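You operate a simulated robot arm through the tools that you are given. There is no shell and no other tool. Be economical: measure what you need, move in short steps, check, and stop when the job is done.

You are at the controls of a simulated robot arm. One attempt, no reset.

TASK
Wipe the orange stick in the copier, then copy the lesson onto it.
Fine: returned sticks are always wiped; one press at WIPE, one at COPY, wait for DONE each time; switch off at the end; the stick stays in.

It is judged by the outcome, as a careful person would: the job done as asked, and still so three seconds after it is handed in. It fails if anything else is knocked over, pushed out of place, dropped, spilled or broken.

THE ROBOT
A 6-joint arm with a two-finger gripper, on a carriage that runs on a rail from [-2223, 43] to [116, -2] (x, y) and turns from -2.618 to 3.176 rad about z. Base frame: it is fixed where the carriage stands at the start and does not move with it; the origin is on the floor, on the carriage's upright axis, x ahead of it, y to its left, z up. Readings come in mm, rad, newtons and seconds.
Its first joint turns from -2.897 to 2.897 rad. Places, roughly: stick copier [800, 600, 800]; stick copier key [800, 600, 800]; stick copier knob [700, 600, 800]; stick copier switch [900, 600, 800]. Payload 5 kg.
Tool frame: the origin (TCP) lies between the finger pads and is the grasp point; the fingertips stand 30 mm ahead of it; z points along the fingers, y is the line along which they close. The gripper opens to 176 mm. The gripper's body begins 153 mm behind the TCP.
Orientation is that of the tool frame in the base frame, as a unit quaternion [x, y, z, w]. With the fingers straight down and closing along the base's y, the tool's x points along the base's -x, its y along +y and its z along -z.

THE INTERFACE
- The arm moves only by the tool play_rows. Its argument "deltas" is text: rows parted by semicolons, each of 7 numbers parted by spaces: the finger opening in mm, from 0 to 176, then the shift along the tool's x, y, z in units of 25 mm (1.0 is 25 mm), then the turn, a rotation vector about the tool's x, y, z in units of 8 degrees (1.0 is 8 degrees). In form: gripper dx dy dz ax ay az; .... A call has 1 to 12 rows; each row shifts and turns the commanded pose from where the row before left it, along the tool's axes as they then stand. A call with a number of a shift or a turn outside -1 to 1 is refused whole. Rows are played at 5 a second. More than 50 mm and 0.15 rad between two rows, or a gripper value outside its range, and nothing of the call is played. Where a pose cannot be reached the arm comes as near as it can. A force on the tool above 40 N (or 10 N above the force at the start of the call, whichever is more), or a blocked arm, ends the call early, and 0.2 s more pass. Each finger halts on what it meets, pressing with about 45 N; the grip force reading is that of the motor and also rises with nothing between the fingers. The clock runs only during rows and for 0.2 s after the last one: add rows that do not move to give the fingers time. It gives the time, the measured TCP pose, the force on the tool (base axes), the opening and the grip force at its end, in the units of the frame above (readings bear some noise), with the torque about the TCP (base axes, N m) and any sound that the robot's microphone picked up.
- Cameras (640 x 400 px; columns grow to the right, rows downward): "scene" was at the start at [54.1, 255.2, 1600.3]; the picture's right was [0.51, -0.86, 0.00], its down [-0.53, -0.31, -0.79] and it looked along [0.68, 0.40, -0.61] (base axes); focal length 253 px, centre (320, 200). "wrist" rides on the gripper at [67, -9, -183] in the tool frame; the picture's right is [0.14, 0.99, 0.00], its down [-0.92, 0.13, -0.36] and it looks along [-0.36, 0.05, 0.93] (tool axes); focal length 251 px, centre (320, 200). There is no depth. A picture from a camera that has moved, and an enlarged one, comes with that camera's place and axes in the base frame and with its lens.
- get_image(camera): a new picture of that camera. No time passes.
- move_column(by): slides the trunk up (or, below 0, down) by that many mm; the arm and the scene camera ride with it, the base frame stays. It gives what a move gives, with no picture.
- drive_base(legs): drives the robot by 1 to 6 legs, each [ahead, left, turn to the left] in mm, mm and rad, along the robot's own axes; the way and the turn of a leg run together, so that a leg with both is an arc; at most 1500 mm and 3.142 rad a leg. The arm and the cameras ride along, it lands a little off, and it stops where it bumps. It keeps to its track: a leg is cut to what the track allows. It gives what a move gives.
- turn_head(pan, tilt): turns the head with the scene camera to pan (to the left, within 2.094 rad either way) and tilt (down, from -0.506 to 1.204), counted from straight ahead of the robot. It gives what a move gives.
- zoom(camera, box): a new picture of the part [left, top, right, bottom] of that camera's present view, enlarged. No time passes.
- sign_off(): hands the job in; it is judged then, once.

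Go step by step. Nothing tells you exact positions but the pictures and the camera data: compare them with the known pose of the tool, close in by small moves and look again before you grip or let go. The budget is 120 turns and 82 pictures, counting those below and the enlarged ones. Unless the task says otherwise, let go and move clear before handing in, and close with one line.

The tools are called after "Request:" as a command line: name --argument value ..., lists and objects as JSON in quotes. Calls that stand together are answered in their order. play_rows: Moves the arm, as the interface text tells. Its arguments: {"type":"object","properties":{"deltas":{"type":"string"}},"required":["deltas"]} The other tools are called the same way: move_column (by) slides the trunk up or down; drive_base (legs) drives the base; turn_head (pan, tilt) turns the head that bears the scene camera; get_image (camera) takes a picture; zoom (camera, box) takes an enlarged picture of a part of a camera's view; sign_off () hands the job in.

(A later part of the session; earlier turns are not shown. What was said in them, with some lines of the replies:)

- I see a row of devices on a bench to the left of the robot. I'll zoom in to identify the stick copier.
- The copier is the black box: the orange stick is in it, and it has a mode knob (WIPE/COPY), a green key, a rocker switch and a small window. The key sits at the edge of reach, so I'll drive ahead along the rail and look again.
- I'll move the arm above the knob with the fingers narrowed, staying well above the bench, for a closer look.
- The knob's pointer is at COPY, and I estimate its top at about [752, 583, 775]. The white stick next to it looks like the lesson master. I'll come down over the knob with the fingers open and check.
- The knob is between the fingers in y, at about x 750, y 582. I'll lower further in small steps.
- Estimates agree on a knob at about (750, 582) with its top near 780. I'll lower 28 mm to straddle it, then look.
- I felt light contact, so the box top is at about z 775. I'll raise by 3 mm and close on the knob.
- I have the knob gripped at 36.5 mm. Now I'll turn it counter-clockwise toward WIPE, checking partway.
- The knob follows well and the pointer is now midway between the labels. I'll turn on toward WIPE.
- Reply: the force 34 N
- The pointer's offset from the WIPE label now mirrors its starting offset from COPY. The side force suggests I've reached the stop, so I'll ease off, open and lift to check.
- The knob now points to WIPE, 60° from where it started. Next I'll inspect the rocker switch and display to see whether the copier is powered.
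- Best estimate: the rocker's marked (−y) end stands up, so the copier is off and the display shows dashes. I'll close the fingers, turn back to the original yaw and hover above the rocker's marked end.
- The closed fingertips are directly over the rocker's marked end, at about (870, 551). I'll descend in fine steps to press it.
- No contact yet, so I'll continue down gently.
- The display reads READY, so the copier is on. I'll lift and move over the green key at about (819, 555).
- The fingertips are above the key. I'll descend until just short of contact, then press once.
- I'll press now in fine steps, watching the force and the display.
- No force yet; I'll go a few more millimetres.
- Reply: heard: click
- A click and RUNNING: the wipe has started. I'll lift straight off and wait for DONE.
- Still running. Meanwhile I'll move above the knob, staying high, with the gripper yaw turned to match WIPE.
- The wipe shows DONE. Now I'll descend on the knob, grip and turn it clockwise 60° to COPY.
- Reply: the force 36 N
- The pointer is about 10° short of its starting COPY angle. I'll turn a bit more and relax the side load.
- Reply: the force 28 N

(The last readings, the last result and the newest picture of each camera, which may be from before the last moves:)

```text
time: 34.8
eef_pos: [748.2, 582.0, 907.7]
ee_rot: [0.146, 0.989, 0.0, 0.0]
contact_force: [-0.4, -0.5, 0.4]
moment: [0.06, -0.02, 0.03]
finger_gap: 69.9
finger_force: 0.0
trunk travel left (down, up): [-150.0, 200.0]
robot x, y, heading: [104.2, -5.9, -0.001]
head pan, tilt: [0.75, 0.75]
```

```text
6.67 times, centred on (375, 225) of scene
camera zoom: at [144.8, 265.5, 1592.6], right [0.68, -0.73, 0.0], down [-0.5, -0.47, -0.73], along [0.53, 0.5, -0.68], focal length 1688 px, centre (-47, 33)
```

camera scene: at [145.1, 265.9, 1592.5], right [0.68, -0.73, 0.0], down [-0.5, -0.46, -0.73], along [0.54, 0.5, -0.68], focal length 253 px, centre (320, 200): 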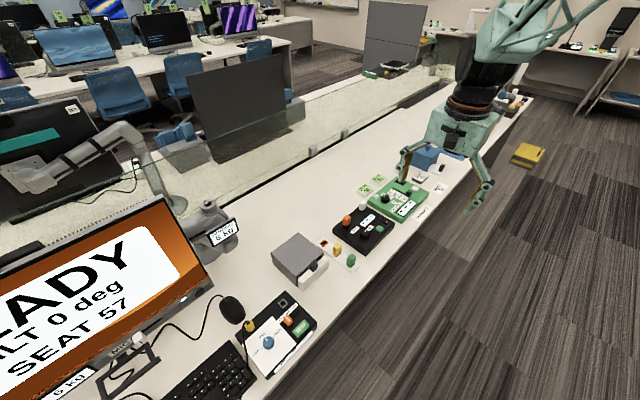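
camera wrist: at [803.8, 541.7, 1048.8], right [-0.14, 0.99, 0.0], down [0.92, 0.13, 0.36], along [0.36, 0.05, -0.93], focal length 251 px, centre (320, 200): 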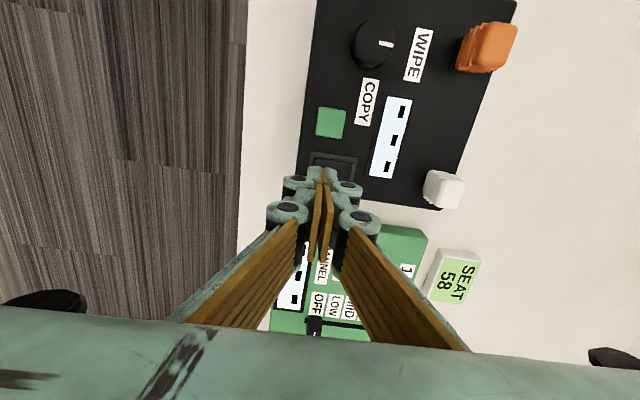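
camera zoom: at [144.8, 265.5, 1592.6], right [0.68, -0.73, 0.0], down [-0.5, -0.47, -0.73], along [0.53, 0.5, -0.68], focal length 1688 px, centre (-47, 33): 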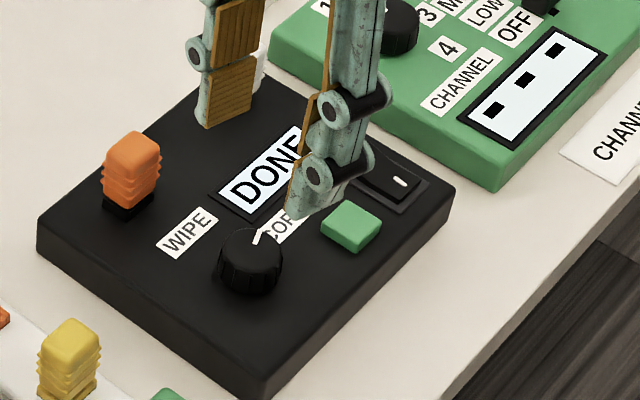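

The pointer is back at COPY (about 16°). I'll straighten the gripper, close the fingers and hover over the key.

Request:
play_rows --deltas "40 0 0 0 0 0 -1;20 0 0 0 0 0 -1;0 0 0 0 0 0 -0.1;0 -1 -0.5 0 0 0 0;0 -1 -0.6 0 0 0 0;0 -0.84 -0.06 0 0 0 0;0 0 0 0 0 0 0;0 0 0 0 0 0 0;0 0 0 1 0 0 0;0 0 0 1 0 0 0;0 0 0 1 0 0 0;0 0 0 0 0 0 0"

Request:
zoom --camera "scene" --box '[335, 195, 415, 255]'

```text
time: 37.4
eef_pos: [815.9, 551.0, 829.5]
ee_rot: [-0.001, 1.0, 0.0, 0.0]
contact_force: [0.7, 0.3, -0.1]
moment: [-0.04, 0.02, -0.03]
finger_gap: 0.0
finger_force: 45.0
trunk travel left (down, up): [-150.0, 200.0]
robot x, y, heading: [107.1, -0.3, -0.001]
head pan, tilt: [0.75, 0.75]
```

```text
6.67 times, centred on (375, 225) of scene
camera zoom: at [145.2, 266.2, 1592.5], right [0.68, -0.73, 0.0], down [-0.5, -0.47, -0.73], along [0.53, 0.5, -0.68], focal length 1688 px, centre (-47, 33)
```

zoom: 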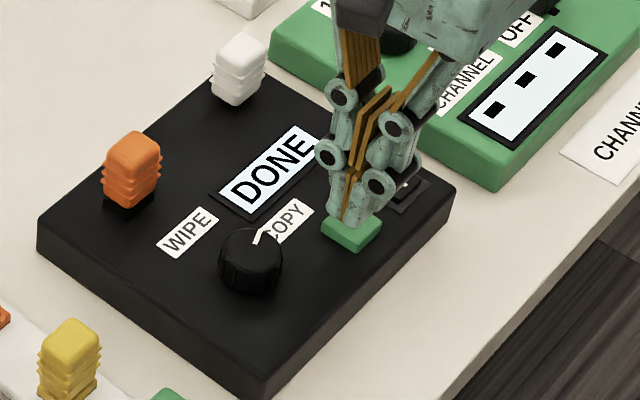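

I'll press the key once, to the same depth as before.

Request:
play_rows --deltas "0 -0.12 0.08 0.4 0 0 0;0 0 0 0.36 0 0 0;0 0 0 0.1 0 0 0;0 0 0 0.08 0 0 0"

Request:
zoom --camera "scene" --box '[335, 195, 415, 255]'

```text
time: 38.4
eef_pos: [820.0, 555.4, 807.3]
ee_rot: [0.0, 1.0, -0.001, 0.0]
contact_force: [-0.3, -0.4, 1.9]
moment: [0.02, 0.02, 0.01]
finger_gap: 6.0
finger_force: 45.1
trunk travel left (down, up): [-150.0, 200.0]
robot x, y, heading: [104.2, -2.6, 0.001]
head pan, tilt: [0.75, 0.75]
heard: click
```

```text
6.67 times, centred on (375, 225) of scene
camera zoom: at [144.9, 265.7, 1592.6], right [0.68, -0.73, 0.0], down [-0.5, -0.47, -0.73], along [0.53, 0.5, -0.68], focal length 1688 px, centre (-47, 33)
```

zoom: 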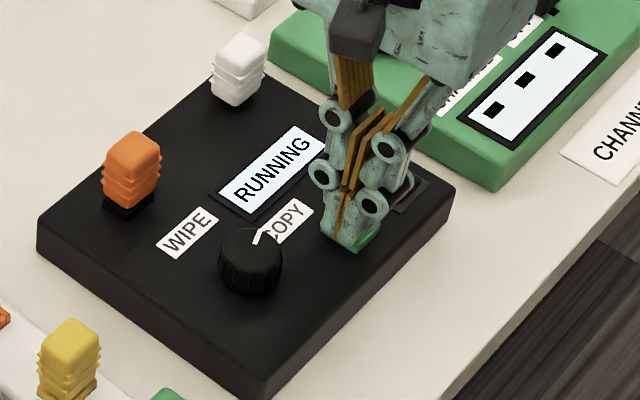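

The copy is RUNNING. I'll lift off, move to hover above the rocker's other (+y) end, and wait.

Request:
play_rows --deltas "0 0 0 -1 0 0 0;0 0 0 -1 0 0 0;0 -1 0.5 0 0 0 0;0 -1 0.5 0 0 0 0;0 0 0 0 0 0 0;0 0 0 0 0 0 0;0 0 0 0 0 0 0;0 0 0 0 0 0 0;0 0 0 0 0 0 0;0 0 0 0 0 0 0;0 0 0 0 0 0 0;0 0 0 0 0 0 0"

Request:
play_rows --deltas "0 0 0 0 0 0 0;0 0 0 0 0 0 0;0 0 0 0 0 0 0;0 0 0 0 0 0 0;0 0 0 0 0 0 0;0 0 0 0 0 0 0;0 0 0 0 0 0 0;0 0 0 0 0 0 0;0 0 0 0 0 0 0;0 0 0 0 0 0 0;0 0 0 0 0 0 0;0 0 0 0 0 0 0"

Request:
zoom --camera "scene" --box '[335, 195, 415, 255]'

```text
time: 41.0
eef_pos: [868.9, 580.7, 856.2]
ee_rot: [0.0, 1.0, 0.0, 0.0]
contact_force: [0.1, -0.7, 0.0]
moment: [-0.02, -0.01, 0.0]
finger_gap: 0.0
finger_force: 44.8
trunk travel left (down, up): [-150.0, 200.0]
robot x, y, heading: [105.9, -3.8, -0.001]
head pan, tilt: [0.75, 0.75]
```

```text
time: 43.5
eef_pos: [869.6, 580.1, 857.4]
ee_rot: [0.0, 1.0, 0.0, -0.001]
contact_force: [-0.5, 0.1, 0.2]
moment: [0.03, 0.02, 0.0]
finger_gap: 0.1
finger_force: 45.0
trunk travel left (down, up): [-150.0, 200.0]
robot x, y, heading: [102.4, -1.6, 0.004]
head pan, tilt: [0.75, 0.75]
```

```text
6.67 times, centred on (375, 225) of scene
camera zoom: at [145.0, 265.9, 1592.5], right [0.68, -0.73, 0.0], down [-0.5, -0.47, -0.73], along [0.53, 0.5, -0.68], focal length 1688 px, centre (-47, 33)
```

zoom: 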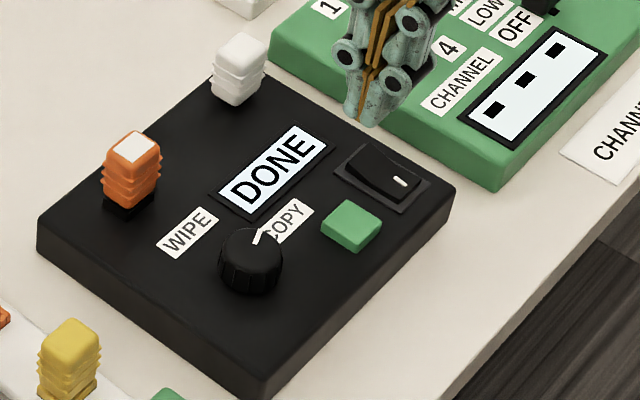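

The copy is DONE and the orange stick now shows a white label. Now I'll switch off by pressing the rocker's +y end.

Request:
play_rows --deltas "0 0 0.08 0.8 0 0 0;0 0 0 0.8 0 0 0;0 0 0 0.16 0 0 0;0 0 0 0.12 0 0 0;0 0 0 0 0 0 0"

Request:
zoom --camera "scene" --box '[335, 195, 415, 255]'

```text
time: 44.8
eef_pos: [867.8, 581.9, 809.7]
ee_rot: [0.0, 1.0, 0.0, 0.0]
contact_force: [0.0, -0.6, 0.5]
moment: [-0.02, -0.01, -0.05]
finger_gap: 0.0
finger_force: 44.7
trunk travel left (down, up): [-150.0, 200.0]
robot x, y, heading: [105.7, -3.8, -0.006]
head pan, tilt: [0.75, 0.75]
```

```text
6.67 times, centred on (375, 225) of scene
camera zoom: at [145.0, 265.9, 1592.5], right [0.68, -0.73, 0.0], down [-0.5, -0.47, -0.73], along [0.53, 0.5, -0.68], focal length 1688 px, centre (-47, 33)
```

zoom: 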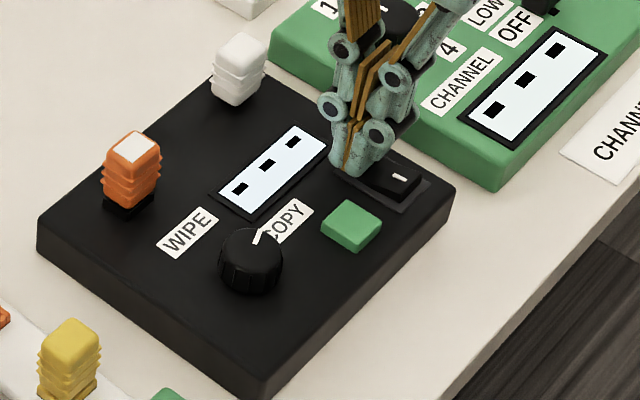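

The display is back to dashes, so the copier is off. I'll lift clear and do a final check.

Request:
play_rows --deltas "0 0 0 -1 0 0 0;0 0 0 -1 0 0 0;0 0 0 -1 0 0 0;0 0 0 -1 0 0 0;0 0 0 -1 0 0 0;0 0 0 -1 0 0 0;0 0 0 0 0 0 0"

Request:
zoom --camera "scene" --box '[325, 180, 425, 260]'

```text
time: 46.4
eef_pos: [869.4, 579.5, 961.5]
ee_rot: [0.0, 1.0, 0.0, -0.001]
contact_force: [-0.4, -0.2, 0.4]
moment: [0.06, -0.03, 0.03]
finger_gap: 0.0
finger_force: 45.1
trunk travel left (down, up): [-150.0, 200.0]
robot x, y, heading: [106.7, -2.0, 0.003]
head pan, tilt: [0.75, 0.75]
```

```text
5.00 times, centred on (375, 220) of scene
camera zoom: at [144.8, 265.6, 1592.5], right [0.68, -0.73, 0.0], down [-0.5, -0.47, -0.73], along [0.53, 0.5, -0.68], focal length 1266 px, centre (45, 100)
```

zoom: 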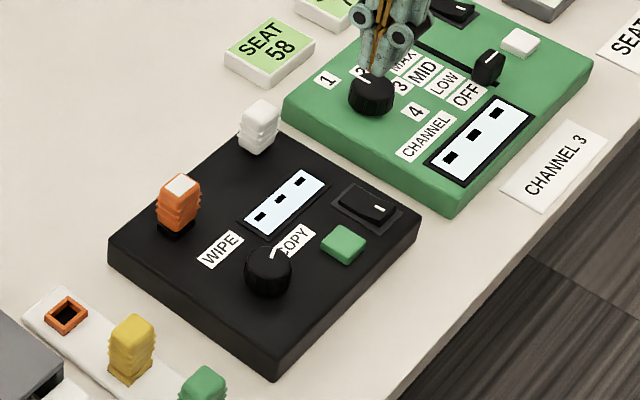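

The copier is off, the orange stick is still in place and nothing around it has moved, so I'm handing in.

Request:
sign_off

```text
The job is handed in.
```

The orange stick was wiped and then the lesson copied onto it, with one press and a DONE each time; the copier is switched off and the stick left in.
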